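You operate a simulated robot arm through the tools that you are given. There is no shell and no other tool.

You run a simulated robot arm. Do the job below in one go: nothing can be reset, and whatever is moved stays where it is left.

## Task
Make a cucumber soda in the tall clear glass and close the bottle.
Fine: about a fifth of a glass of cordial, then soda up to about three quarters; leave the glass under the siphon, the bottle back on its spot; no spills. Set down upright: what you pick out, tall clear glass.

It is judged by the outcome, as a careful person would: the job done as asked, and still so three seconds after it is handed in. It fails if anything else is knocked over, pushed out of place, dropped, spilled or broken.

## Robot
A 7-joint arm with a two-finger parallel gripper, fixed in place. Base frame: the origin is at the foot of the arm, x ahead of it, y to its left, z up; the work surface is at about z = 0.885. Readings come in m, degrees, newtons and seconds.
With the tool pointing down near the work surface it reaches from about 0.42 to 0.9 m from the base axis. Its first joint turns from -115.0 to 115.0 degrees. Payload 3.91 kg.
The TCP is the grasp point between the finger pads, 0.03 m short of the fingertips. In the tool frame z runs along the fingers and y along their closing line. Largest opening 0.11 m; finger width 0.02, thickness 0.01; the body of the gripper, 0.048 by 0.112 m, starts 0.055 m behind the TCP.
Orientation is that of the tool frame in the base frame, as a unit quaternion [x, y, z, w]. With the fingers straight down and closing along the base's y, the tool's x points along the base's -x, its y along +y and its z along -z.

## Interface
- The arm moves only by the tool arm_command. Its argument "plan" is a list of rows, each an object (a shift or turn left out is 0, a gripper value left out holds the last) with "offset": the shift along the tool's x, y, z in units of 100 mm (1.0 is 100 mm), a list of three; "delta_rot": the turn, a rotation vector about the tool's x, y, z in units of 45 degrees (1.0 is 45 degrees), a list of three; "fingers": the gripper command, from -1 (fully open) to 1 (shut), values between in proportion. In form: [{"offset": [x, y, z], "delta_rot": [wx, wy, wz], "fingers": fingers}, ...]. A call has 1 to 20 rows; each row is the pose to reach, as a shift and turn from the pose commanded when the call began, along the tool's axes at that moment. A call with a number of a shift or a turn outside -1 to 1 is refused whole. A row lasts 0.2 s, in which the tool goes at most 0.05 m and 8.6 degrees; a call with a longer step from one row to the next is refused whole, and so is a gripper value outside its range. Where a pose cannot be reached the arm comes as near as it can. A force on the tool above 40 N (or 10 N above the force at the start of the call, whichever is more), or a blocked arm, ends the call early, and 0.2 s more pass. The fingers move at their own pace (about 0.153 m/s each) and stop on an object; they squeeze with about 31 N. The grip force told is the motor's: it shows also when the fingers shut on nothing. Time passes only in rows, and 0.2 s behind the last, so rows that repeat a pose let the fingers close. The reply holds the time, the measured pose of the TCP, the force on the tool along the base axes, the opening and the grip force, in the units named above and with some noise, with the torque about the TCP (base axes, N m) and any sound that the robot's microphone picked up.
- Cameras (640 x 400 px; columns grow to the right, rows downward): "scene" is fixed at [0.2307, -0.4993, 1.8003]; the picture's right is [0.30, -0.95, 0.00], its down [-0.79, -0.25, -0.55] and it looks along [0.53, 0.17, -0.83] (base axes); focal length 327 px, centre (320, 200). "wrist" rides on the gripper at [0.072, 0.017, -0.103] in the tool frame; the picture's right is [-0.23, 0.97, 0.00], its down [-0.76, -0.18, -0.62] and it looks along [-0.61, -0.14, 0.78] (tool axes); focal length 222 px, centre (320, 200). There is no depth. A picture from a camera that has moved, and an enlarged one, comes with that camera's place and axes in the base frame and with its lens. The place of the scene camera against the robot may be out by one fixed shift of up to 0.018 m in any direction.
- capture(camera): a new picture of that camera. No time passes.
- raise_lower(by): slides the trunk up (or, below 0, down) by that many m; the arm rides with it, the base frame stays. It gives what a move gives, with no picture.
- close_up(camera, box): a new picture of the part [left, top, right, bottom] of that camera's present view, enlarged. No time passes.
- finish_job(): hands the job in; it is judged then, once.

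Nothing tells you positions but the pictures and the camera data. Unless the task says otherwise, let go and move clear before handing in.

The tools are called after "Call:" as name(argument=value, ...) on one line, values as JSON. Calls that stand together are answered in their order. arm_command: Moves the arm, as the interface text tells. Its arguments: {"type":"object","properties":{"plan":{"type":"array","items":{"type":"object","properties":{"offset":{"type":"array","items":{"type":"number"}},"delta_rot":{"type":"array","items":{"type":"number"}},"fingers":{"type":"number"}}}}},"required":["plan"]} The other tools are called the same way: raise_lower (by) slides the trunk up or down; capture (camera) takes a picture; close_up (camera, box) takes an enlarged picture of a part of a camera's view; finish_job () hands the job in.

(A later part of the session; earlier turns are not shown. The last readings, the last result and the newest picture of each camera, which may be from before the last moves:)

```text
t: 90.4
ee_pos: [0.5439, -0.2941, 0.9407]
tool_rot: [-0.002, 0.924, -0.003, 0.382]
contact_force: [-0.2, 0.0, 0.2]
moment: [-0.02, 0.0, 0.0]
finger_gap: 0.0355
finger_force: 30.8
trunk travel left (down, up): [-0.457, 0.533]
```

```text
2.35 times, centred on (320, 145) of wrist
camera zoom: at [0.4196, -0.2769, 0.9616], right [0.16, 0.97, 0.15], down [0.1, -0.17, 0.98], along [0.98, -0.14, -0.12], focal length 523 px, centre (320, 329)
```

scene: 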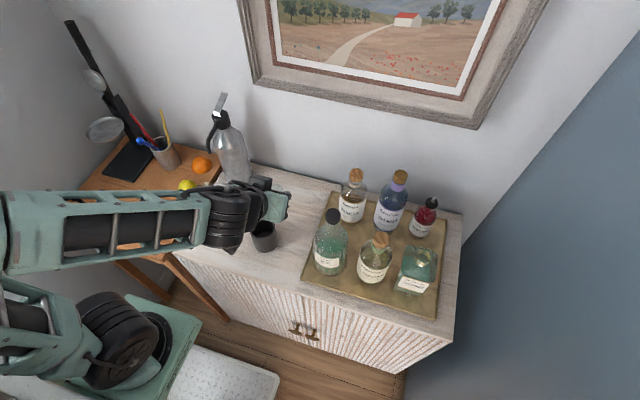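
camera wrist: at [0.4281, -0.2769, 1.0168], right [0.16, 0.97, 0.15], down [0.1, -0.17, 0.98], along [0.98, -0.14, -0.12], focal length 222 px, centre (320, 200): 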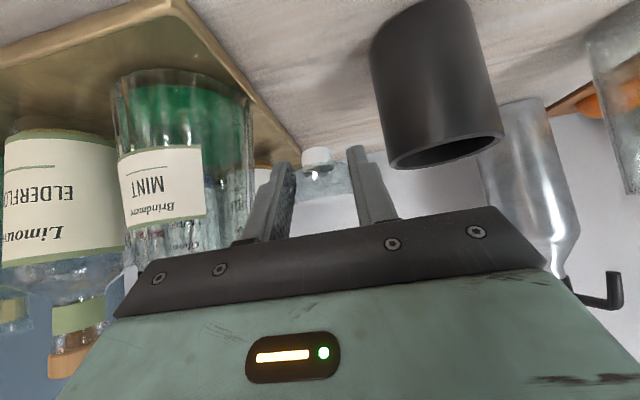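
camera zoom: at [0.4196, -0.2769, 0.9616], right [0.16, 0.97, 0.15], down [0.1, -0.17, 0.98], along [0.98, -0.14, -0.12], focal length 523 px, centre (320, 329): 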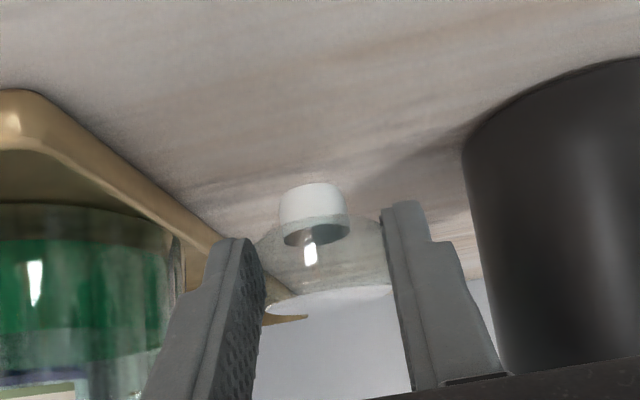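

Call:
raise_lower(by=-0.019)

Call:
raise_lower(by=-0.003)

Call:
close_up(camera="wrist", box=[220, 60, 420, 230])

```text
t: 91.1
ee_pos: [0.5434, -0.2943, 0.9221]
tool_rot: [-0.002, 0.924, -0.003, 0.382]
contact_force: [0.1, 0.6, -0.7]
moment: [0.0, -0.01, -0.02]
finger_gap: 0.0355
finger_force: 30.9
trunk travel left (down, up): [-0.438, 0.552]
```

```text
t: 91.6
ee_pos: [0.5446, -0.2951, 0.9183]
tool_rot: [-0.001, 0.924, -0.004, 0.383]
contact_force: [0.5, 0.1, 2.2]
moment: [0.01, -0.03, 0.01]
finger_gap: 0.0355
finger_force: 30.9
trunk travel left (down, up): [-0.435, 0.555]
```

```text
2.35 times, centred on (320, 145) of wrist
camera zoom: at [0.4196, -0.2769, 0.9398], right [0.16, 0.97, 0.15], down [0.1, -0.17, 0.98], along [0.98, -0.14, -0.12], focal length 523 px, centre (320, 329)
```

zoom: 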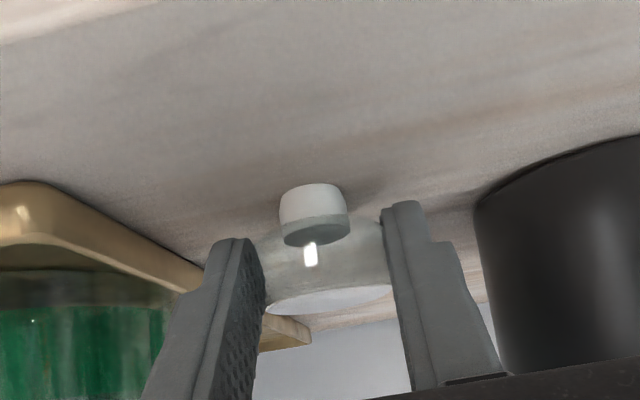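

Call:
raise_lower(by=-0.001)

Call:
arm_command(plan=[{"fingers": 1}])

```text
t: 92.1
ee_pos: [0.5439, -0.2934, 0.9185]
tool_rot: [-0.001, 0.924, -0.005, 0.383]
contact_force: [0.2, 0.1, 10.6]
moment: [0.02, -0.14, 0.03]
finger_gap: 0.0356
finger_force: 31.0
trunk travel left (down, up): [-0.434, 0.556]
```

```text
t: 92.5
ee_pos: [0.5443, -0.2954, 0.9183]
tool_rot: [-0.001, 0.924, -0.004, 0.384]
contact_force: [0.2, 0.5, 14.1]
moment: [0.06, -0.25, 0.04]
finger_gap: 0.0355
finger_force: 31.1
trunk travel left (down, up): [-0.434, 0.556]
```

Call:
raise_lower(by=0.0015)

Call:
arm_command(plan=[{"fingers": 0.36}, {"fingers": 0.3}, {"fingers": 0.2}, {"fingers": 0.1}, {"fingers": 0.0}, {"fingers": -0.1}])

Call:
close_up(camera="wrist", box=[220, 60, 420, 230])

```text
t: 93.0
ee_pos: [0.545, -0.2943, 0.9198]
tool_rot: [-0.001, 0.924, -0.004, 0.382]
contact_force: [1.3, -1.1, 5.4]
moment: [-0.04, -0.15, -0.01]
finger_gap: 0.0355
finger_force: 31.1
trunk travel left (down, up): [-0.435, 0.555]
```

```text
t: 94.4
ee_pos: [0.5444, -0.2943, 0.9183]
tool_rot: [-0.001, 0.924, -0.005, 0.382]
contact_force: [0.1, -1.4, -0.2]
moment: [0.03, 0.0, 0.02]
finger_gap: 0.0606
finger_force: 0.1
trunk travel left (down, up): [-0.435, 0.555]
```

```text
2.35 times, centred on (320, 145) of wrist
camera zoom: at [0.4196, -0.2769, 0.9401], right [0.16, 0.97, 0.15], down [0.1, -0.17, 0.98], along [0.98, -0.14, -0.12], focal length 523 px, centre (320, 329)
```

zoom: 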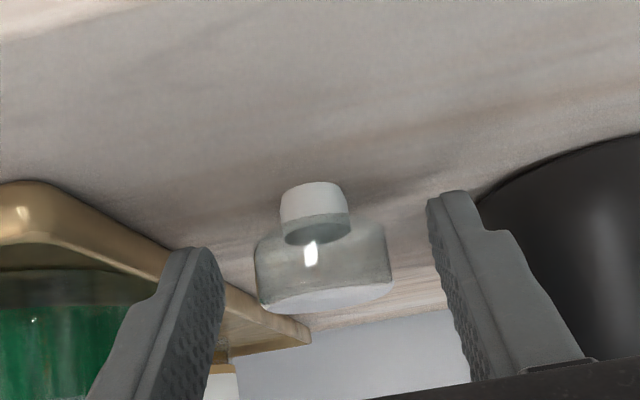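

The stopper is standing upright at about (0.555, -0.295). I'll back up clear, pitch to 30°, and head to the bottle body.

Call:
raise_lower(by=0.3)

Call:
arm_command(plan=[{"offset": [0.15, -0.33, -0.15], "delta_rot": [0, -0.11, 0], "fingers": -1}, {"offset": [0.3, -0.66, -0.3], "delta_rot": [0, -0.22, 0]}, {"offset": [0.45, -1.0, -0.45], "delta_rot": [0, -0.333, 0]}])

Call:
close_up(camera="scene", box=[180, 150, 360, 310])

```text
t: 97.4
ee_pos: [0.5437, -0.2941, 1.2196]
tool_rot: [-0.001, 0.925, -0.003, 0.381]
contact_force: [0.6, 0.3, -0.1]
moment: [0.0, -0.01, -0.01]
finger_gap: 0.0604
finger_force: 0.0
trunk travel left (down, up): [-0.735, 0.255]
```

```text
t: 98.2
ee_pos: [0.48, -0.3955, 1.2184]
tool_rot: [-0.002, 0.866, -0.003, 0.501]
contact_force: [-0.1, 0.7, 0.6]
moment: [-0.03, 0.01, -0.07]
finger_gap: 0.1097
finger_force: 0.1
trunk travel left (down, up): [-0.735, 0.255]
```

```text
2.50 times, centred on (270, 230) of scene
camera zoom: at [0.2307, -0.4993, 1.8003], right [0.3, -0.95, 0.0], down [-0.79, -0.25, -0.55], along [0.53, 0.17, -0.83], focal length 818 px, centre (445, 125)
```

zoom: 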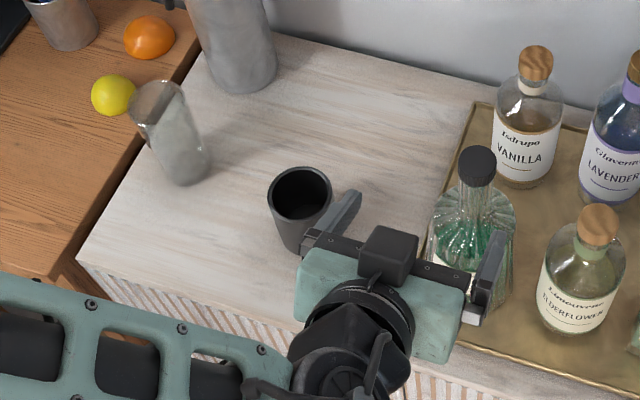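

Call:
arm_command(plan=[{"offset": [0, -0.33, 0]}, {"offset": [0, -0.66, 0]}, {"offset": [0, -1.0, 0]}])

Call:
arm_command(plan=[{"offset": [0, -0.33, 0]}, {"offset": [0, -0.66, 0]}, {"offset": [0, -1.0, 0]}])

Call:
arm_command(plan=[{"offset": [0.05, -0.2, -0.087]}, {"offset": [0.05, -0.45, -0.087]}, {"offset": [0.05, -0.45, -0.087]}])

Call:
close_up(camera="scene", box=[220, 190, 340, 310])

Call:
capture(camera="wrist")

```text
t: 99.0
ee_pos: [0.4784, -0.4944, 1.2191]
tool_rot: [-0.001, 0.866, -0.004, 0.5]
contact_force: [0.4, 0.5, 0.2]
moment: [0.01, 0.02, -0.01]
finger_gap: 0.11
finger_force: 0.0
trunk travel left (down, up): [-0.735, 0.255]
```

```text
t: 99.8
ee_pos: [0.4811, -0.5948, 1.2214]
tool_rot: [-0.002, 0.866, -0.003, 0.5]
contact_force: [-0.4, -0.2, 0.0]
moment: [-0.01, 0.03, -0.04]
finger_gap: 0.1101
finger_force: 0.1
trunk travel left (down, up): [-0.735, 0.255]
```

```text
t: 100.6
ee_pos: [0.4697, -0.6396, 1.2239]
tool_rot: [-0.002, 0.867, -0.003, 0.499]
contact_force: [0.0, 0.5, 0.1]
moment: [0.01, 0.02, 0.01]
finger_gap: 0.11
finger_force: 0.0
trunk travel left (down, up): [-0.735, 0.255]
```

```text
3.33 times, centred on (280, 250) of scene
camera zoom: at [0.2307, -0.4993, 1.8003], right [0.3, -0.95, 0.0], down [-0.79, -0.25, -0.55], along [0.53, 0.17, -0.83], focal length 1090 px, centre (453, 33)
```

zoom: 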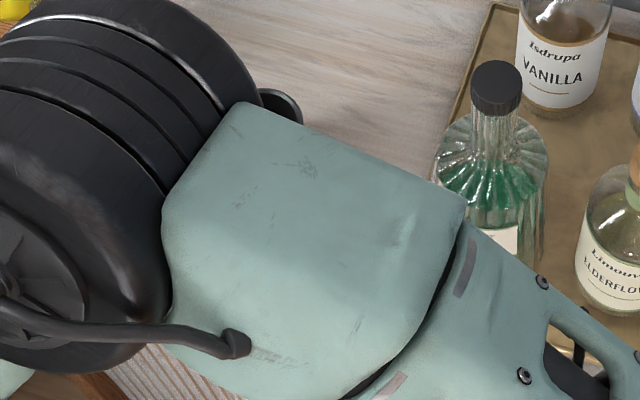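

```text
taken
camera wrist: at [0.3445, -0.6226, 1.211], right [0.11, 0.98, 0.19], down [-0.16, -0.17, 0.97], along [0.98, -0.14, 0.13], focal length 222 px, centre (320, 200)
```

wrist: 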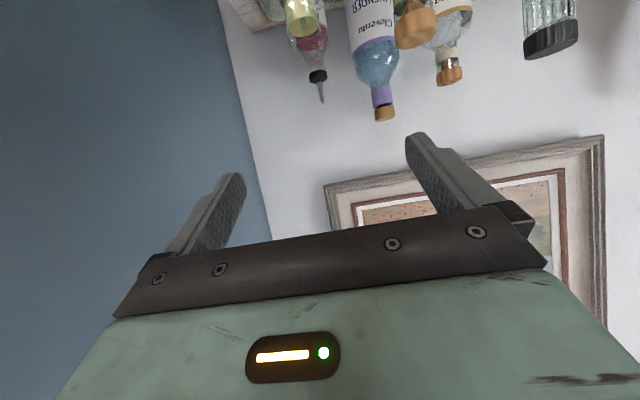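

Call:
raise_lower(by=-0.15)

Call:
capture(camera="scene")

Call:
capture(camera="wrist")

```text
t: 102.3
ee_pos: [0.47, -0.639, 1.0731]
tool_rot: [-0.002, 0.867, -0.004, 0.499]
contact_force: [0.5, -1.0, 0.0]
moment: [0.0, 0.01, 0.02]
finger_gap: 0.1099
finger_force: 0.0
trunk travel left (down, up): [-0.585, 0.405]
```

```text
taken
```

scene: 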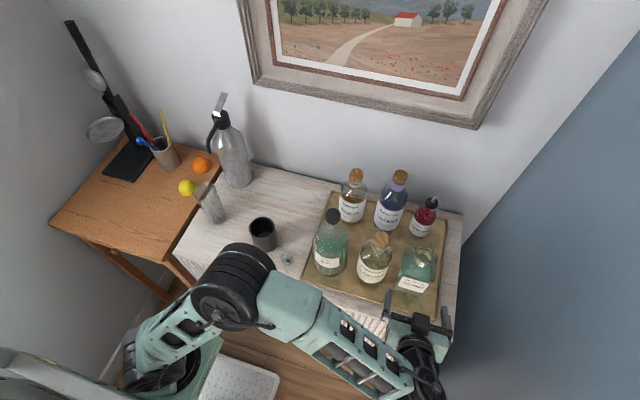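

```text
taken
camera wrist: at [0.3445, -0.6224, 1.061], right [0.12, 0.98, 0.19], down [-0.16, -0.17, 0.97], along [0.98, -0.14, 0.13], focal length 222 px, centre (320, 200)
```

wrist: 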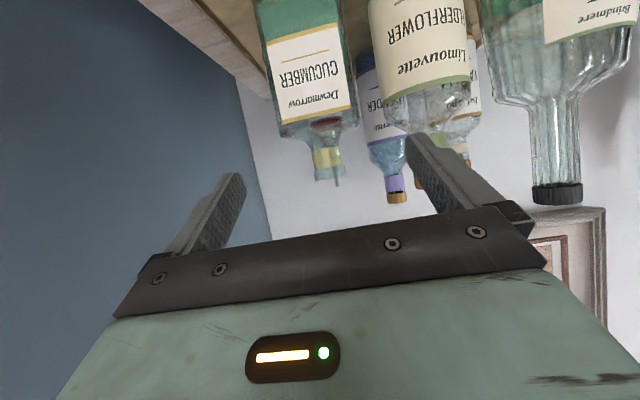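

The elbow is getting low near the cup, so I'll lower with the arm itself rather than the trunk and keep the elbow high.

Call:
arm_command(plan=[{"offset": [0.29, 0, 0.167]}, {"offset": [0.58, 0, 0.333]}, {"offset": [0.866, 0, 0.5]}])

Call:
capture(camera="scene")

Call:
capture(camera="wrist")

```text
t: 103.2
ee_pos: [0.4702, -0.6403, 0.9721]
tool_rot: [-0.001, 0.867, -0.004, 0.499]
contact_force: [-0.8, 0.7, 0.6]
moment: [-0.02, 0.02, -0.04]
finger_gap: 0.1099
finger_force: 0.1
trunk travel left (down, up): [-0.585, 0.405]
```

```text
taken
```

scene: 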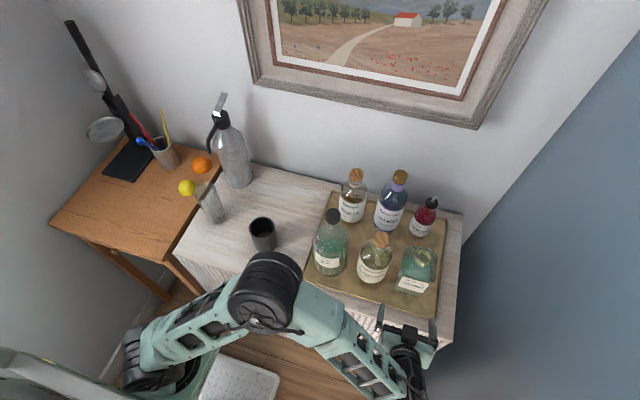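

```text
taken
camera wrist: at [0.3449, -0.6236, 0.9602], right [0.12, 0.98, 0.19], down [-0.16, -0.17, 0.97], along [0.98, -0.14, 0.13], focal length 222 px, centre (320, 200)
```

wrist: 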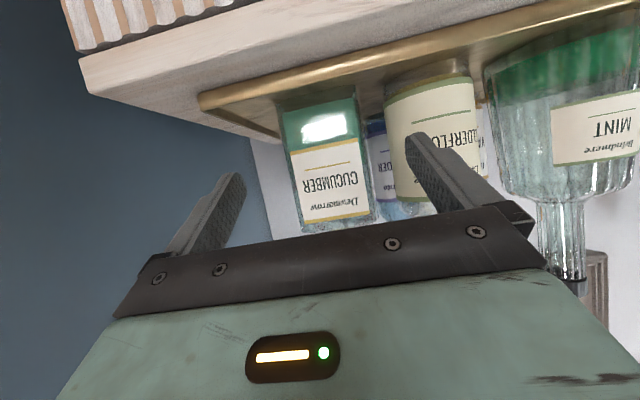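

Call:
arm_command(plan=[{"offset": [-0.15, 0, 0.26], "fingers": -0.74}, {"offset": [-0.3, 0, 0.52], "fingers": -0.74}, {"offset": [-0.3, 0, 0.52], "fingers": -0.74}])

Call:
close_up(camera="wrist", box=[160, 20, 480, 230])

Call:
close_up(camera="scene", box=[340, 210, 480, 340])

```text
t: 104.0
ee_pos: [0.5314, -0.6398, 0.972]
tool_rot: [-0.001, 0.867, -0.004, 0.499]
contact_force: [-0.7, 0.2, 0.6]
moment: [-0.03, -0.02, -0.04]
finger_gap: 0.0956
finger_force: 0.0
trunk travel left (down, up): [-0.585, 0.405]
```

```text
1.90 times, centred on (320, 125) of wrist
camera zoom: at [0.4055, -0.623, 0.9597], right [0.11, 0.98, 0.19], down [-0.16, -0.17, 0.97], along [0.98, -0.14, 0.13], focal length 423 px, centre (320, 343)
```

zoom: 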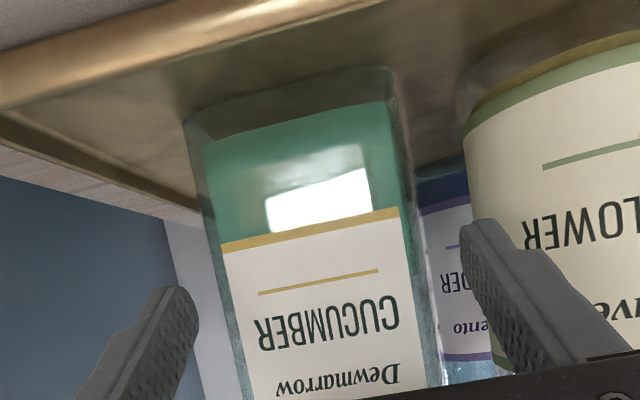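

```text
3.08 times, centred on (410, 275) of scene
camera zoom: at [0.2307, -0.4993, 1.8003], right [0.3, -0.95, 0.0], down [-0.79, -0.25, -0.55], along [0.53, 0.17, -0.83], focal length 1006 px, centre (43, -31)
```

zoom: 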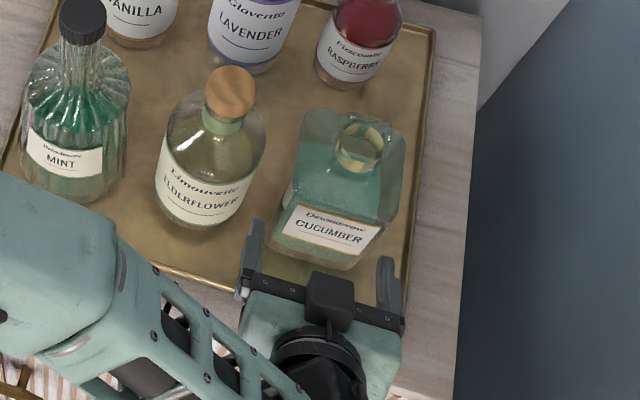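

The bottle spans y from -0.679 to -0.602 and the elderflower's edge is near -0.579. I'll narrow the opening to 0.088 so the left finger passes between them, then advance slowly.

Call:
arm_command(plan=[{"offset": [0, -0.01, 0], "fingers": -0.6}, {"offset": [-0.07, -0.01, 0.125], "fingers": -0.6}, {"offset": [-0.15, -0.01, 0.25], "fingers": -0.6}, {"offset": [-0.22, -0.01, 0.375], "fingers": -0.6}, {"offset": [-0.29, -0.01, 0.502], "fingers": -0.6}])

Call:
close_up(camera="wrist", box=[160, 20, 480, 230])

Call:
close_up(camera="scene", box=[340, 210, 480, 340])

```text
t: 105.2
ee_pos: [0.5884, -0.6412, 0.9725]
tool_rot: [-0.002, 0.866, -0.003, 0.499]
contact_force: [0.2, 0.3, 0.7]
moment: [-0.03, 0.0, -0.02]
finger_gap: 0.0881
finger_force: 0.0
trunk travel left (down, up): [-0.585, 0.405]
```

```text
1.90 times, centred on (320, 125) of wrist
camera zoom: at [0.463, -0.6245, 0.9598], right [0.11, 0.98, 0.19], down [-0.16, -0.17, 0.97], along [0.98, -0.14, 0.13], focal length 423 px, centre (320, 343)
```

zoom: 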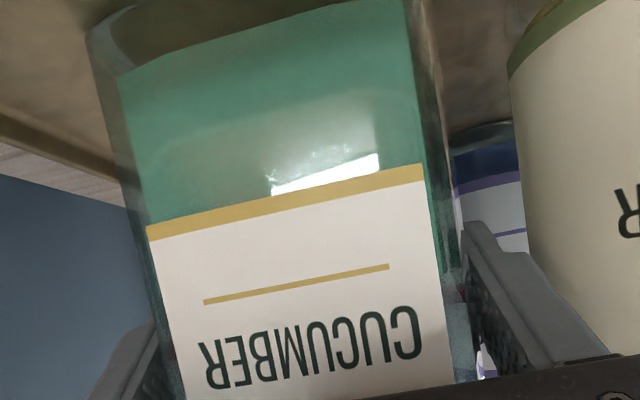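

```text
3.08 times, centred on (410, 275) of scene
camera zoom: at [0.2307, -0.4993, 1.8003], right [0.3, -0.95, 0.0], down [-0.79, -0.25, -0.55], along [0.53, 0.17, -0.83], focal length 1006 px, centre (43, -31)
```

zoom: 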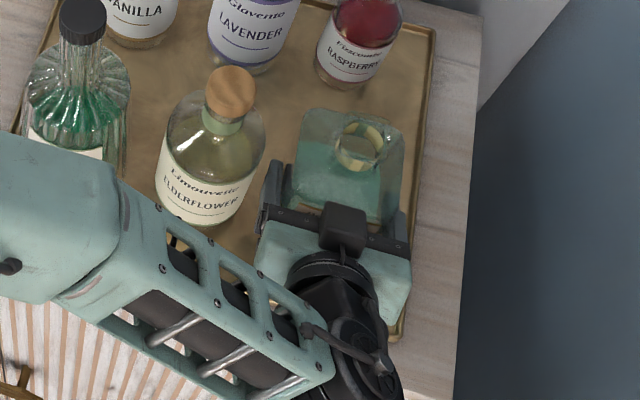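

In position with no contact. I'll close on the bottle body.

Call:
arm_command(plan=[{"fingers": -0.5}, {"fingers": -0.42}, {"fingers": -0.3}, {"fingers": 0.2}, {"fingers": 1}, {"fingers": 1}, {"fingers": 1}])

Call:
raise_lower(by=0.008)

Call:
close_up(camera="scene", box=[340, 210, 480, 340])

```text
t: 106.8
ee_pos: [0.5888, -0.6418, 0.9718]
tool_rot: [-0.002, 0.866, -0.003, 0.499]
contact_force: [0.1, 1.9, 0.0]
moment: [0.49, -0.08, 0.03]
finger_gap: 0.0862
finger_force: 31.3
trunk travel left (down, up): [-0.585, 0.405]
```

```text
t: 107.3
ee_pos: [0.5883, -0.6422, 0.9783]
tool_rot: [-0.001, 0.867, -0.004, 0.498]
contact_force: [-0.6, 0.2, -8.4]
moment: [-0.02, 0.12, -0.02]
finger_gap: 0.086
finger_force: 31.0
trunk travel left (down, up): [-0.593, 0.397]
```

```text
3.08 times, centred on (410, 275) of scene
camera zoom: at [0.2307, -0.4993, 1.8003], right [0.3, -0.95, 0.0], down [-0.79, -0.25, -0.55], along [0.53, 0.17, -0.83], focal length 1006 px, centre (43, -31)
```

zoom: 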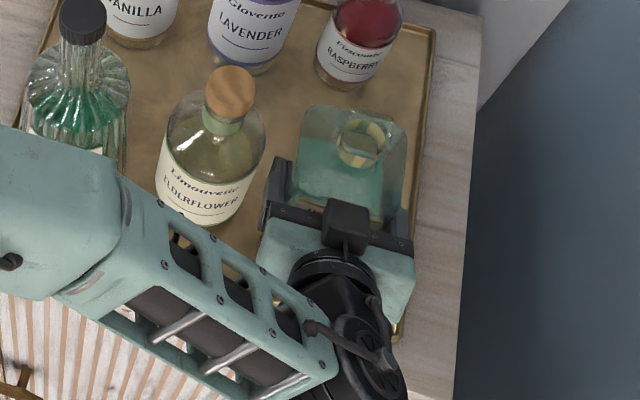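

The bottle is held, about 0.86 kg. I'll check its fill level, then lift it clear.

Call:
close_up(camera="scene", box=[390, 230, 460, 290])

Call:
raise_lower(by=0.27)

Call:
capture(camera="wrist")

Call:
capture(camera="scene")

```text
6.67 times, centred on (425, 260) of scene
camera zoom: at [0.2307, -0.4993, 1.8003], right [0.3, -0.95, 0.0], down [-0.79, -0.25, -0.55], along [0.53, 0.17, -0.83], focal length 2180 px, centre (-380, -200)
```

zoom: 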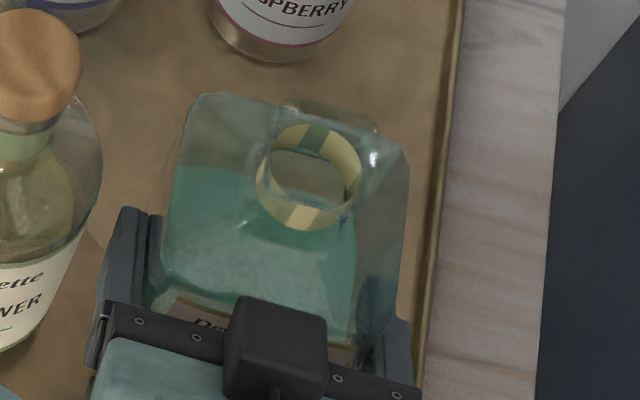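

```text
t: 110.1
ee_pos: [0.5884, -0.6424, 1.2498]
tool_rot: [-0.001, 0.867, -0.003, 0.499]
contact_force: [0.5, 0.2, -8.6]
moment: [0.02, 0.12, -0.01]
finger_gap: 0.0862
finger_force: 31.3
trunk travel left (down, up): [-0.863, 0.127]
```

```text
taken
camera wrist: at [0.4631, -0.6249, 1.2375], right [0.12, 0.98, 0.19], down [-0.16, -0.17, 0.97], along [0.98, -0.14, 0.13], focal length 222 px, centre (320, 200)
```

wrist: 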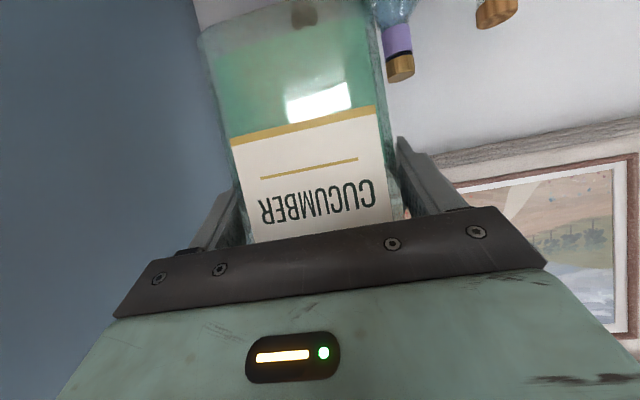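

```text
taken
```

scene: 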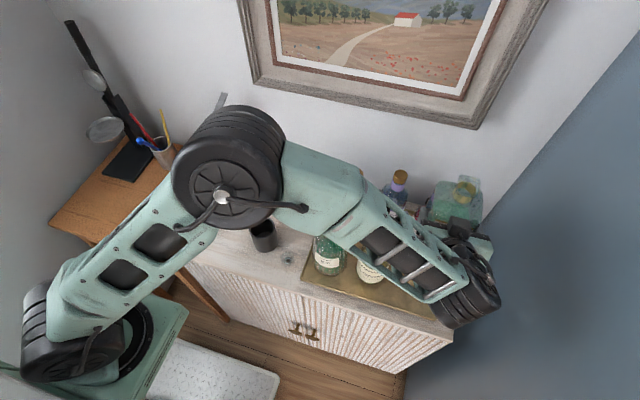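

The bottle is about two thirds full and safely lifted. I'll carry it upright to a staging point right of the glass in gentle steps.

Call:
arm_command(plan=[{"offset": [-0.03, 0.24, 0.045], "fingers": 1}, {"offset": [-0.05, 0.48, 0.09]}, {"offset": [-0.08, 0.72, 0.13]}, {"offset": [-0.1, 0.95, 0.177]}])

Call:
arm_command(plan=[{"offset": [-0.03, 0.24, 0.045]}, {"offset": [-0.05, 0.48, 0.09]}, {"offset": [-0.08, 0.72, 0.13]}, {"offset": [-0.1, 0.95, 0.177]}])

Call:
arm_command(plan=[{"offset": [-0.03, 0.24, 0.045]}, {"offset": [-0.05, 0.48, 0.09]}, {"offset": [-0.08, 0.72, 0.13]}, {"offset": [-0.1, 0.95, 0.177]}])

Call:
capture(camera="scene")

```text
t: 111.1
ee_pos: [0.6098, -0.5452, 1.25]
tool_rot: [-0.001, 0.866, -0.004, 0.5]
contact_force: [0.0, 0.0, -10.2]
moment: [0.01, 0.17, -0.02]
finger_gap: 0.0858
finger_force: 31.4
trunk travel left (down, up): [-0.863, 0.127]
```

```text
t: 112.1
ee_pos: [0.6292, -0.4528, 1.247]
tool_rot: [-0.001, 0.866, -0.004, 0.499]
contact_force: [0.4, -0.2, -9.5]
moment: [0.01, 0.15, 0.02]
finger_gap: 0.0858
finger_force: 30.9
trunk travel left (down, up): [-0.863, 0.127]
```

```text
t: 113.1
ee_pos: [0.6505, -0.3568, 1.2453]
tool_rot: [0.0, 0.866, -0.005, 0.5]
contact_force: [0.8, -0.6, -8.9]
moment: [-0.02, 0.16, 0.03]
finger_gap: 0.0859
finger_force: 31.2
trunk travel left (down, up): [-0.863, 0.127]
```

```text
taken
```

scene: 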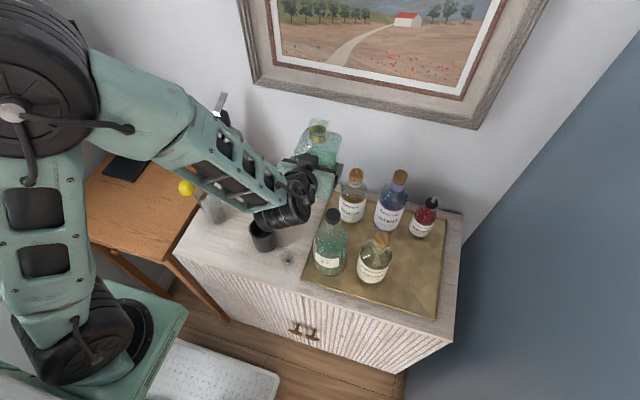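

Call:
arm_command(plan=[{"offset": [-0.03, 0.24, 0.045]}, {"offset": [-0.05, 0.48, 0.09]}, {"offset": [-0.08, 0.72, 0.13]}, {"offset": [-0.1, 0.95, 0.177]}])

Call:
arm_command(plan=[{"offset": [-0.03, 0.24, 0.045]}, {"offset": [-0.05, 0.48, 0.09]}, {"offset": [-0.08, 0.72, 0.13]}, {"offset": [-0.1, 0.85, 0.177]}])

Call:
capture(camera="scene")

Call:
capture(camera="wrist")

```text
t: 114.1
ee_pos: [0.6717, -0.2618, 1.2467]
tool_rot: [-0.001, 0.866, -0.003, 0.5]
contact_force: [-0.5, -1.8, -8.2]
moment: [0.04, 0.13, 0.02]
finger_gap: 0.0857
finger_force: 31.0
trunk travel left (down, up): [-0.863, 0.127]
```

```text
t: 115.1
ee_pos: [0.6922, -0.1749, 1.245]
tool_rot: [-0.002, 0.866, -0.003, 0.5]
contact_force: [-1.2, 0.0, -8.6]
moment: [0.03, 0.17, 0.02]
finger_gap: 0.0857
finger_force: 30.6
trunk travel left (down, up): [-0.863, 0.127]
```

```text
taken
```

scene: 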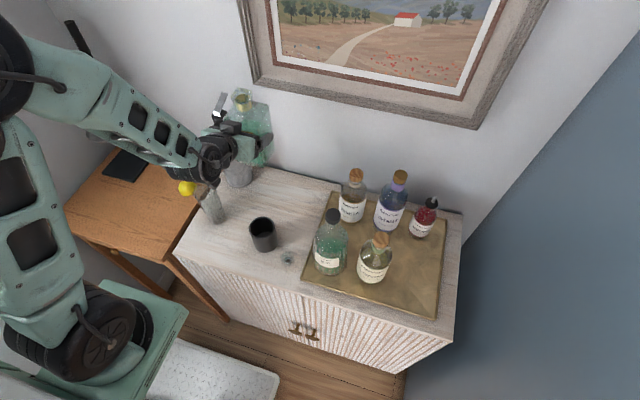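

```text
taken
camera wrist: at [0.5659, -0.1579, 1.2333], right [0.11, 0.98, 0.19], down [-0.16, -0.17, 0.97], along [0.98, -0.14, 0.13], focal length 222 px, centre (320, 200)
```

wrist: 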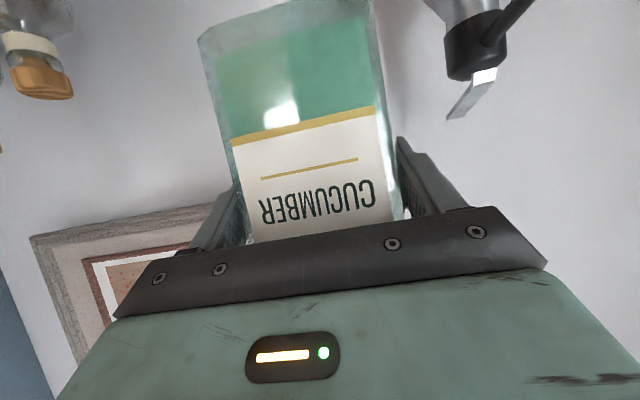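

No limit flags. I'll start tilting in place (45° of roll) at this height, well short of pouring.

Call:
arm_command(plan=[{"delta_rot": [0, 0, -0.16], "fingers": 1}, {"delta_rot": [0, 0, -0.32]}, {"delta_rot": [0, 0, -0.48]}, {"delta_rot": [0, 0, -0.64]}, {"delta_rot": [0, 0, -0.8]}, {"delta_rot": [0, 0, -0.96]}, {"delta_rot": [0, 0, -1.0]}])

Call:
capture(camera="scene")

Call:
capture(camera="wrist")

```text
t: 116.7
ee_pos: [0.6902, -0.1765, 1.246]
tool_rot: [-0.333, 0.8, -0.195, 0.46]
contact_force: [0.6, 0.5, -9.3]
moment: [0.02, 0.15, -0.01]
finger_gap: 0.086
finger_force: 30.9
trunk travel left (down, up): [-0.863, 0.127]
```

```text
taken
```

scene: 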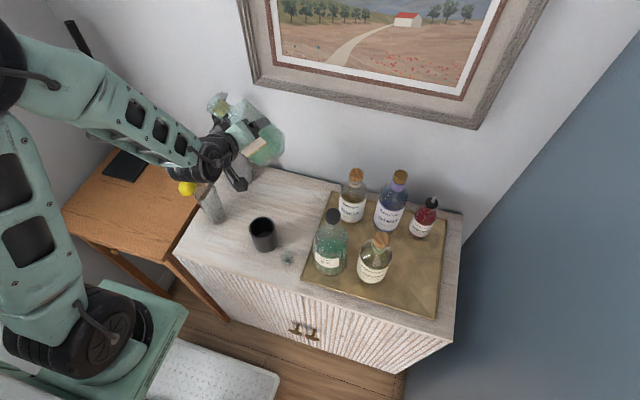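

```text
taken
camera wrist: at [0.5702, -0.2154, 1.2417], right [-0.26, 0.85, -0.46], down [-0.21, 0.42, 0.88], along [0.94, 0.33, 0.06], focal length 222 px, centre (320, 200)
```

wrist: 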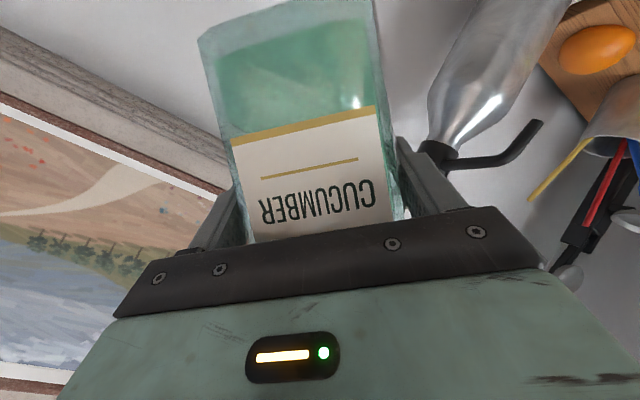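

Call:
arm_command(plan=[{"delta_rot": [0, 0, -0.16]}, {"delta_rot": [0, 0, -0.32]}, {"delta_rot": [0, 0, -0.48]}, {"delta_rot": [0, 0, -0.64]}, {"delta_rot": [0, 0, -0.778]}, {"delta_rot": [0, 0, -0.778]}])

Call:
capture(camera="scene")

Call:
capture(camera="wrist")

```text
t: 118.1
ee_pos: [0.6917, -0.1781, 1.245]
tool_rot: [-0.558, 0.663, -0.324, 0.381]
contact_force: [0.0, -0.5, -9.2]
moment: [0.02, 0.19, -0.02]
finger_gap: 0.0859
finger_force: 30.3
trunk travel left (down, up): [-0.863, 0.127]
```

```text
taken
```

scene: 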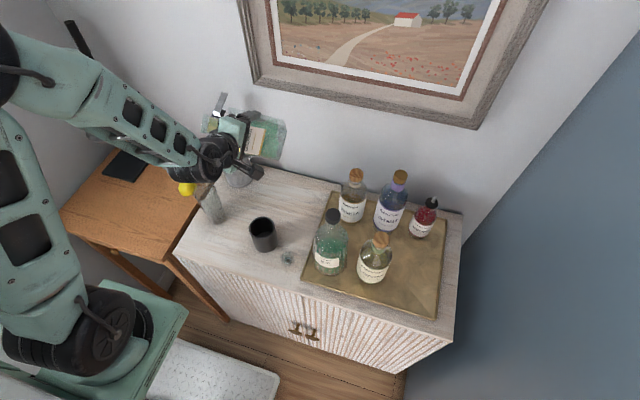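

```text
taken
camera wrist: at [0.5867, -0.2452, 1.2713], right [-0.46, 0.39, -0.8], down [-0.38, 0.72, 0.57], along [0.8, 0.57, -0.19], focal length 222 px, centre (320, 200)
```

wrist: 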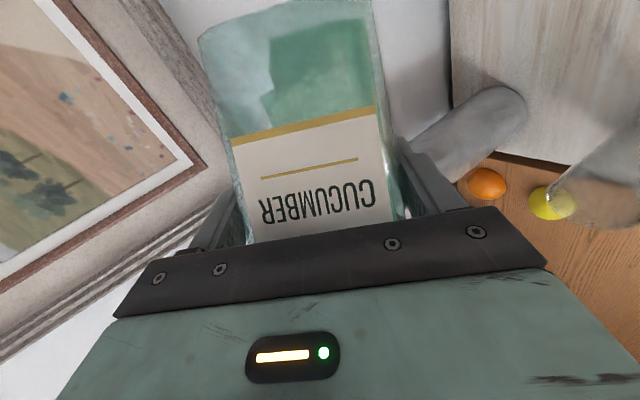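

The glass is now in the wrist view. I'll lower with the trunk while the neck is still right of the glass, then check.

Call:
raise_lower(by=-0.12)

Call:
capture(camera="scene")

Call:
capture(camera="wrist")

```text
t: 119.6
ee_pos: [0.6914, -0.1769, 1.1253]
tool_rot: [-0.558, 0.662, -0.324, 0.38]
contact_force: [0.2, 0.0, -9.6]
moment: [-0.01, 0.16, -0.04]
finger_gap: 0.0859
finger_force: 31.1
trunk travel left (down, up): [-0.743, 0.247]
```

```text
taken
```

scene: 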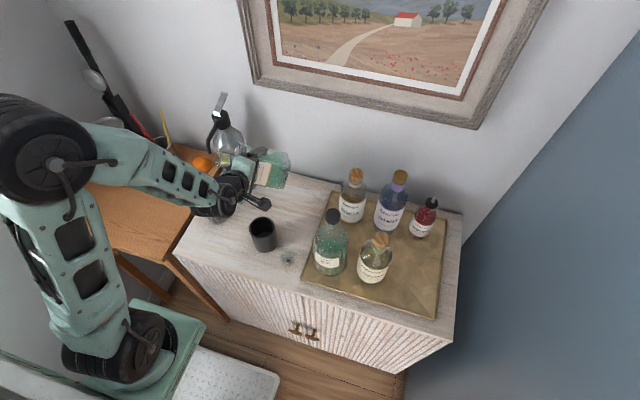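

```text
taken
camera wrist: at [0.5867, -0.2451, 1.1513], right [-0.46, 0.39, -0.8], down [-0.38, 0.72, 0.57], along [0.8, 0.57, -0.18], focal length 222 px, centre (320, 200)
```

wrist: 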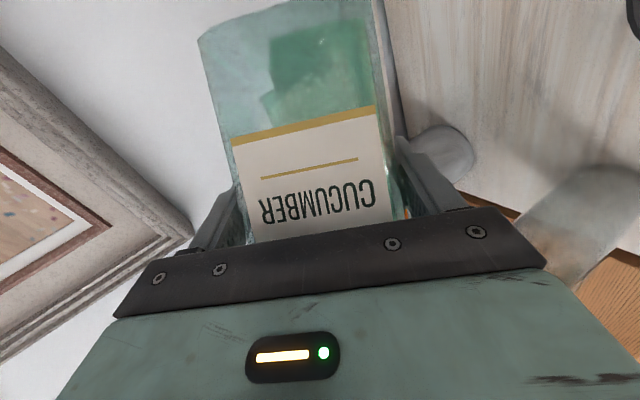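

Call:
close_up(camera="wrist", box=[440, 120, 640, 300])

Call:
close_up(camera="scene", box=[170, 130, 310, 250])

```text
2.22 times, centred on (540, 210) of wrist
camera zoom: at [0.5867, -0.2451, 1.1513], right [-0.46, 0.39, -0.8], down [-0.38, 0.72, 0.57], along [0.8, 0.57, -0.18], focal length 494 px, centre (-169, 178)
```

zoom: 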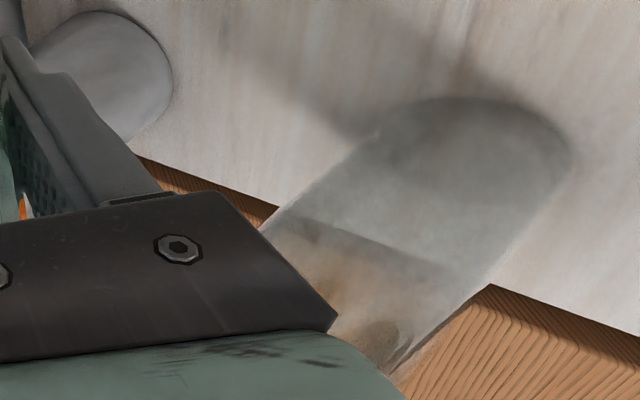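

```text
3.33 times, centred on (240, 190) of scene
camera zoom: at [0.2307, -0.4993, 1.8003], right [0.3, -0.95, 0.0], down [-0.79, -0.25, -0.55], along [0.53, 0.17, -0.83], focal length 1090 px, centre (587, 233)
```

zoom: 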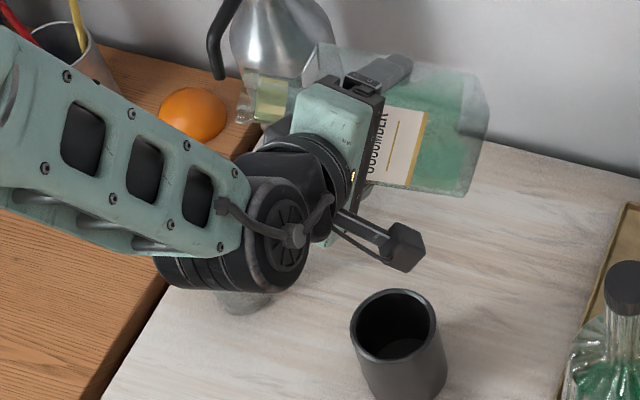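

The glass base computes to about (0.635, -0.022), which is consistent. I'll lower a bit more, then shift left so the lip comes over the glass.

Call:
raise_lower(by=-0.06)

Call:
capture(camera="wrist")

Call:
close_up(camera="scene", box=[170, 130, 310, 250])

```text
t: 120.6
ee_pos: [0.6918, -0.1769, 1.0655]
tool_rot: [-0.558, 0.663, -0.324, 0.38]
contact_force: [0.7, 0.1, -9.7]
moment: [0.02, 0.15, 0.02]
finger_gap: 0.0863
finger_force: 30.9
trunk travel left (down, up): [-0.683, 0.307]
```

```text
taken
camera wrist: at [0.5866, -0.2451, 1.0913], right [-0.46, 0.39, -0.8], down [-0.38, 0.72, 0.57], along [0.8, 0.57, -0.18], focal length 222 px, centre (320, 200)
```

wrist: 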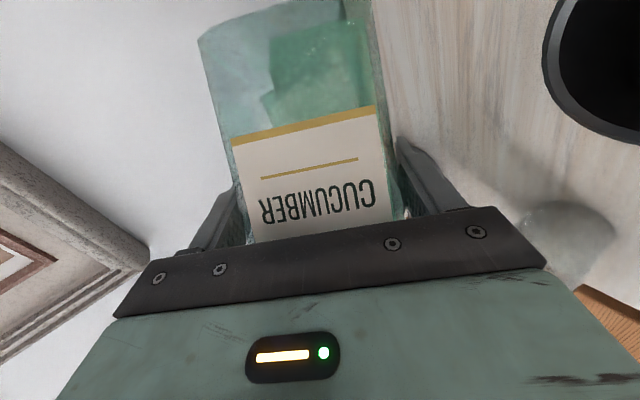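

```text
3.33 times, centred on (240, 190) of scene
camera zoom: at [0.2307, -0.4993, 1.8003], right [0.3, -0.95, 0.0], down [-0.79, -0.25, -0.55], along [0.53, 0.17, -0.83], focal length 1090 px, centre (587, 233)
```

zoom: 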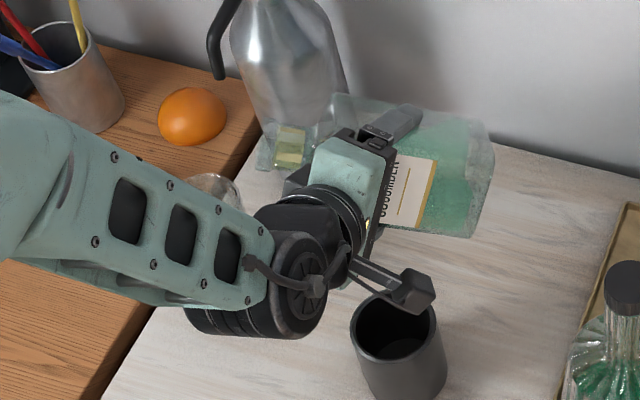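

Call:
arm_command(plan=[{"offset": [-0.15, 0.026, 0], "fingers": 1}, {"offset": [-0.3, 0.052, 0]}, {"offset": [-0.443, 0.078, 0]}])

Call:
capture(camera="wrist")

Call:
close_up(camera="scene", box=[170, 130, 310, 250])

```text
t: 121.4
ee_pos: [0.6909, -0.1317, 1.0647]
tool_rot: [-0.558, 0.663, -0.324, 0.38]
contact_force: [-0.1, 0.0, -8.8]
moment: [0.02, 0.19, 0.02]
finger_gap: 0.086
finger_force: 31.3
trunk travel left (down, up): [-0.683, 0.307]
```

```text
taken
camera wrist: at [0.5859, -0.2006, 1.0908], right [-0.46, 0.39, -0.8], down [-0.38, 0.72, 0.57], along [0.8, 0.57, -0.18], focal length 222 px, centre (320, 200)
```

wrist: 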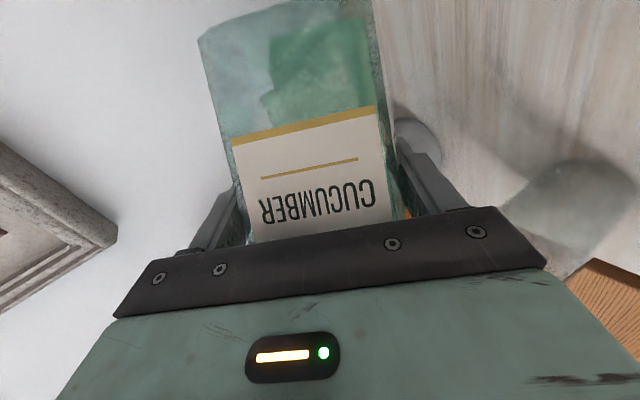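

```text
3.33 times, centred on (240, 190) of scene
camera zoom: at [0.2307, -0.4993, 1.8003], right [0.3, -0.95, 0.0], down [-0.79, -0.25, -0.55], along [0.53, 0.17, -0.83], focal length 1090 px, centre (587, 233)
```

zoom: 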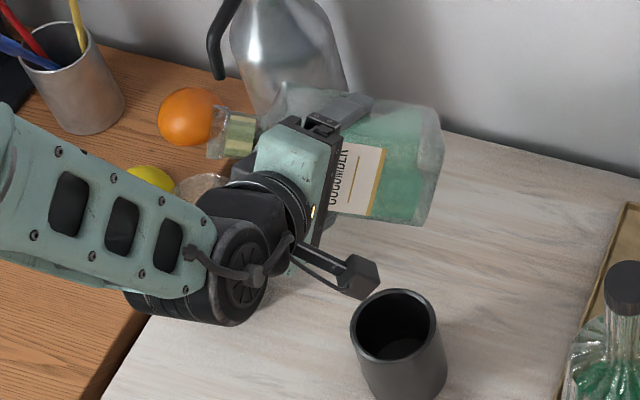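

The lip is over the glass with about 5 cm of clearance. I'll roll on slowly and check for flow at each step.

Call:
arm_command(plan=[{"delta_rot": [0, 0, -0.07], "fingers": 1}, {"delta_rot": [0, 0, -0.14]}, {"delta_rot": [0, 0, -0.2]}, {"delta_rot": [0, 0, -0.2]}])

Call:
close_up(camera="wrist", box=[440, 120, 640, 300])

Call:
close_up(camera="scene", box=[170, 130, 310, 250])

```text
t: 122.4
ee_pos: [0.6905, -0.133, 1.0643]
tool_rot: [-0.609, 0.617, -0.352, 0.354]
contact_force: [0.3, 0.2, -9.8]
moment: [-0.01, 0.16, 0.01]
finger_gap: 0.0861
finger_force: 31.1
trunk travel left (down, up): [-0.683, 0.307]
```

```text
2.22 times, centred on (540, 210) of wrist
camera zoom: at [0.592, -0.2044, 1.1001], right [-0.49, 0.24, -0.84], down [-0.44, 0.76, 0.47], along [0.75, 0.6, -0.27], focal length 494 px, centre (-169, 178)
```

zoom: 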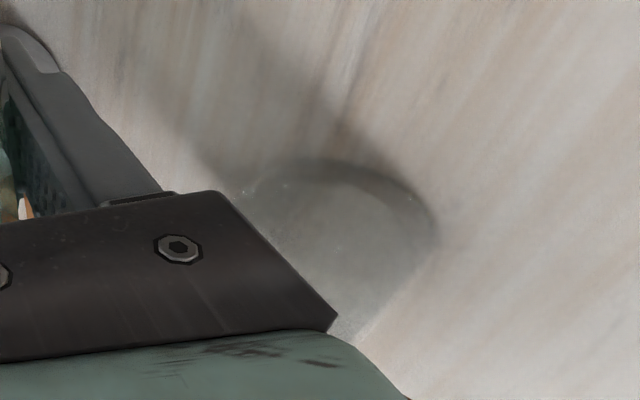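

```text
3.33 times, centred on (240, 190) of scene
camera zoom: at [0.2307, -0.4993, 1.8003], right [0.3, -0.95, 0.0], down [-0.79, -0.25, -0.55], along [0.53, 0.17, -0.83], focal length 1090 px, centre (587, 233)
```

zoom: 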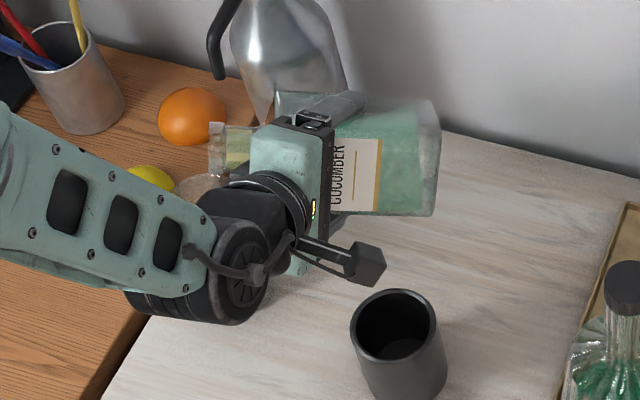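

No flow yet. I'll continue in small increments.

Call:
arm_command(plan=[{"delta_rot": [0, 0, -0.035]}, {"delta_rot": [0, 0, -0.07]}, {"delta_rot": [0, 0, -0.07]}, {"delta_rot": [0, 0, -0.07]}])

Call:
close_up(camera="wrist", box=[440, 120, 640, 300])

Call:
arm_command(plan=[{"delta_rot": [0, 0, -0.035]}, {"delta_rot": [0, 0, -0.07]}, {"delta_rot": [0, 0, -0.07]}, {"delta_rot": [0, 0, -0.07]}])

Call:
close_up(camera="wrist", box=[440, 120, 640, 300])

```text
t: 123.4
ee_pos: [0.6911, -0.132, 1.0649]
tool_rot: [0.626, -0.6, 0.362, -0.343]
contact_force: [-0.2, 1.1, -9.7]
moment: [0.01, 0.15, 0.01]
finger_gap: 0.0858
finger_force: 31.0
trunk travel left (down, up): [-0.683, 0.307]
```

```text
2.22 times, centred on (540, 210) of wrist
camera zoom: at [0.5942, -0.2046, 1.1034], right [-0.49, 0.18, -0.85], down [-0.46, 0.77, 0.44], along [0.74, 0.61, -0.29], focal length 494 px, centre (-169, 178)
```

zoom: 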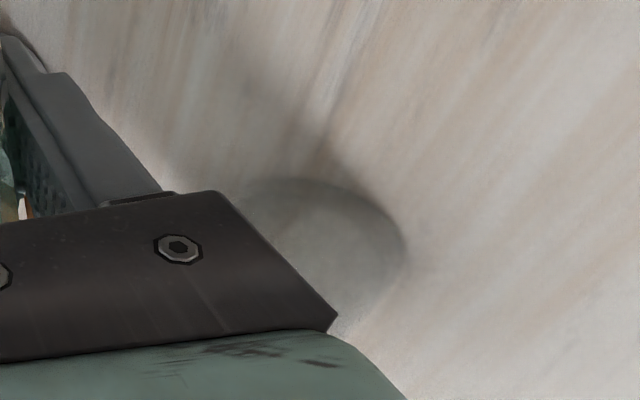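

```text
t: 124.4
ee_pos: [0.6902, -0.1321, 1.0637]
tool_rot: [0.641, -0.582, 0.372, -0.335]
contact_force: [-0.7, 0.2, -9.4]
moment: [0.0, 0.18, -0.01]
finger_gap: 0.0856
finger_force: 31.3
trunk travel left (down, up): [-0.683, 0.307]
```

```text
2.22 times, centred on (540, 210) of wrist
camera zoom: at [0.5965, -0.2052, 1.1073], right [-0.5, 0.13, -0.86], down [-0.48, 0.78, 0.4], along [0.72, 0.61, -0.32], focal length 494 px, centre (-169, 178)
```

zoom: 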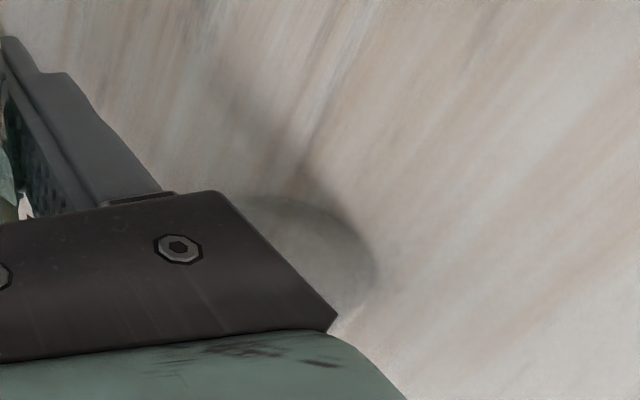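

Call:
arm_command(plan=[{"delta_rot": [0, 0, -0.03]}, {"delta_rot": [0, 0, -0.055]}, {"delta_rot": [0, 0, -0.055]}, {"delta_rot": [0, 0, -0.055]}])

Call:
close_up(camera="wrist", box=[440, 120, 640, 300])

Call:
close_up(camera="scene", box=[170, 130, 310, 250])

```text
t: 125.4
ee_pos: [0.6909, -0.1317, 1.0651]
tool_rot: [0.654, -0.568, 0.378, -0.325]
contact_force: [0.1, -0.7, -9.3]
moment: [0.03, 0.16, 0.0]
finger_gap: 0.0859
finger_force: 30.7
trunk travel left (down, up): [-0.683, 0.307]
```

```text
2.22 times, centred on (540, 210) of wrist
camera zoom: at [0.5977, -0.2054, 1.1101], right [-0.5, 0.09, -0.86], down [-0.5, 0.78, 0.37], along [0.71, 0.62, -0.35], focal length 494 px, centre (-169, 178)
```

zoom: 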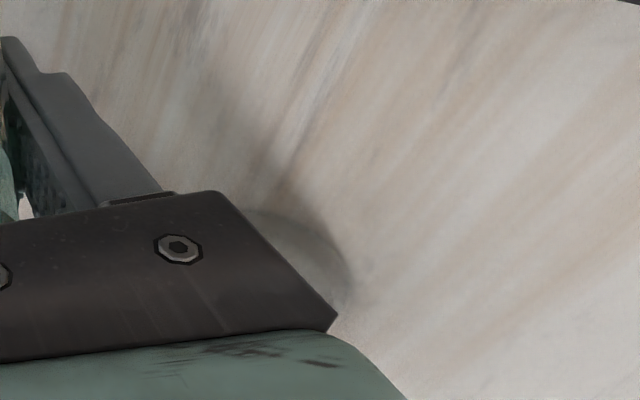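

```text
3.33 times, centred on (240, 190) of scene
camera zoom: at [0.2307, -0.4993, 1.8003], right [0.3, -0.95, 0.0], down [-0.79, -0.25, -0.55], along [0.53, 0.17, -0.83], focal length 1090 px, centre (587, 233)
```

zoom: 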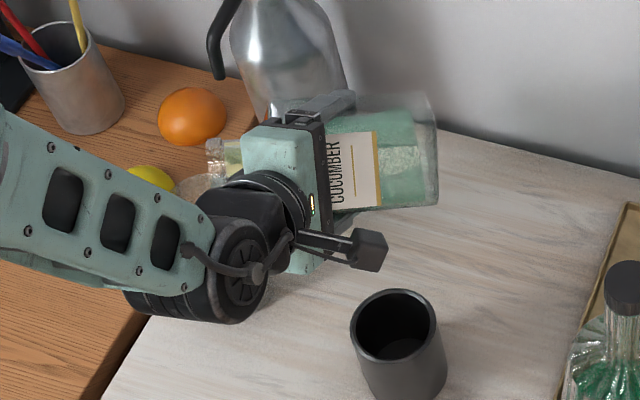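

Call:
arm_command(plan=[{"delta_rot": [0, 0, -0.03]}, {"delta_rot": [0, 0, -0.06]}, {"delta_rot": [0, 0, -0.06]}, {"delta_rot": [0, 0, -0.06]}])

Call:
capture(camera="wrist")

Call:
close_up(camera="scene", box=[190, 140, 270, 220])

```text
t: 126.4
ee_pos: [0.69, -0.1331, 1.0645]
tool_rot: [0.667, -0.553, 0.386, -0.317]
contact_force: [0.3, 0.4, -9.5]
moment: [0.0, 0.2, 0.0]
finger_gap: 0.0859
finger_force: 30.6
trunk travel left (down, up): [-0.683, 0.307]
```

```text
taken
camera wrist: at [0.5996, -0.2059, 1.113], right [-0.5, 0.04, -0.86], down [-0.52, 0.78, 0.34], along [0.69, 0.62, -0.37], focal length 222 px, centre (320, 200)
```

wrist: 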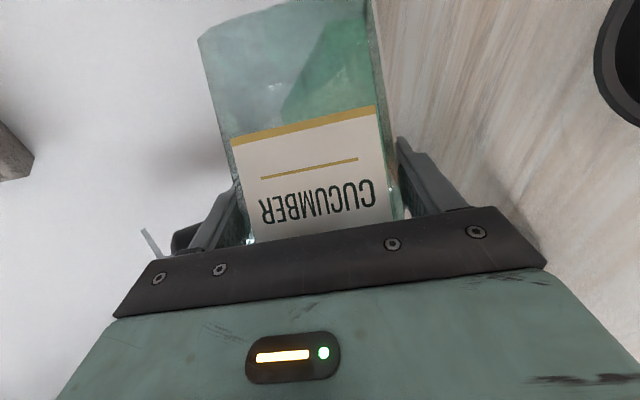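

```text
5.00 times, centred on (230, 180) of scene
camera zoom: at [0.2307, -0.4993, 1.8003], right [0.3, -0.95, 0.0], down [-0.79, -0.25, -0.55], along [0.53, 0.17, -0.83], focal length 1635 px, centre (770, 300)
```

zoom: 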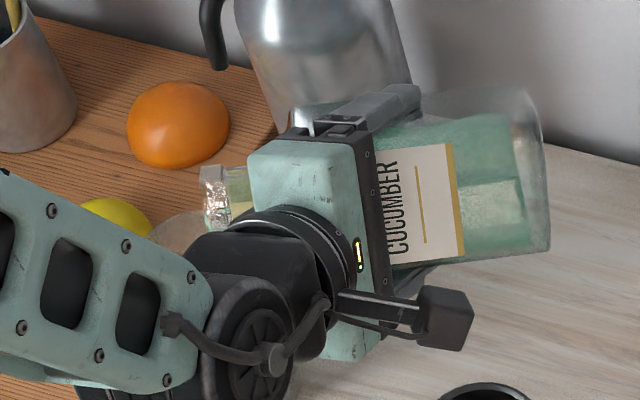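

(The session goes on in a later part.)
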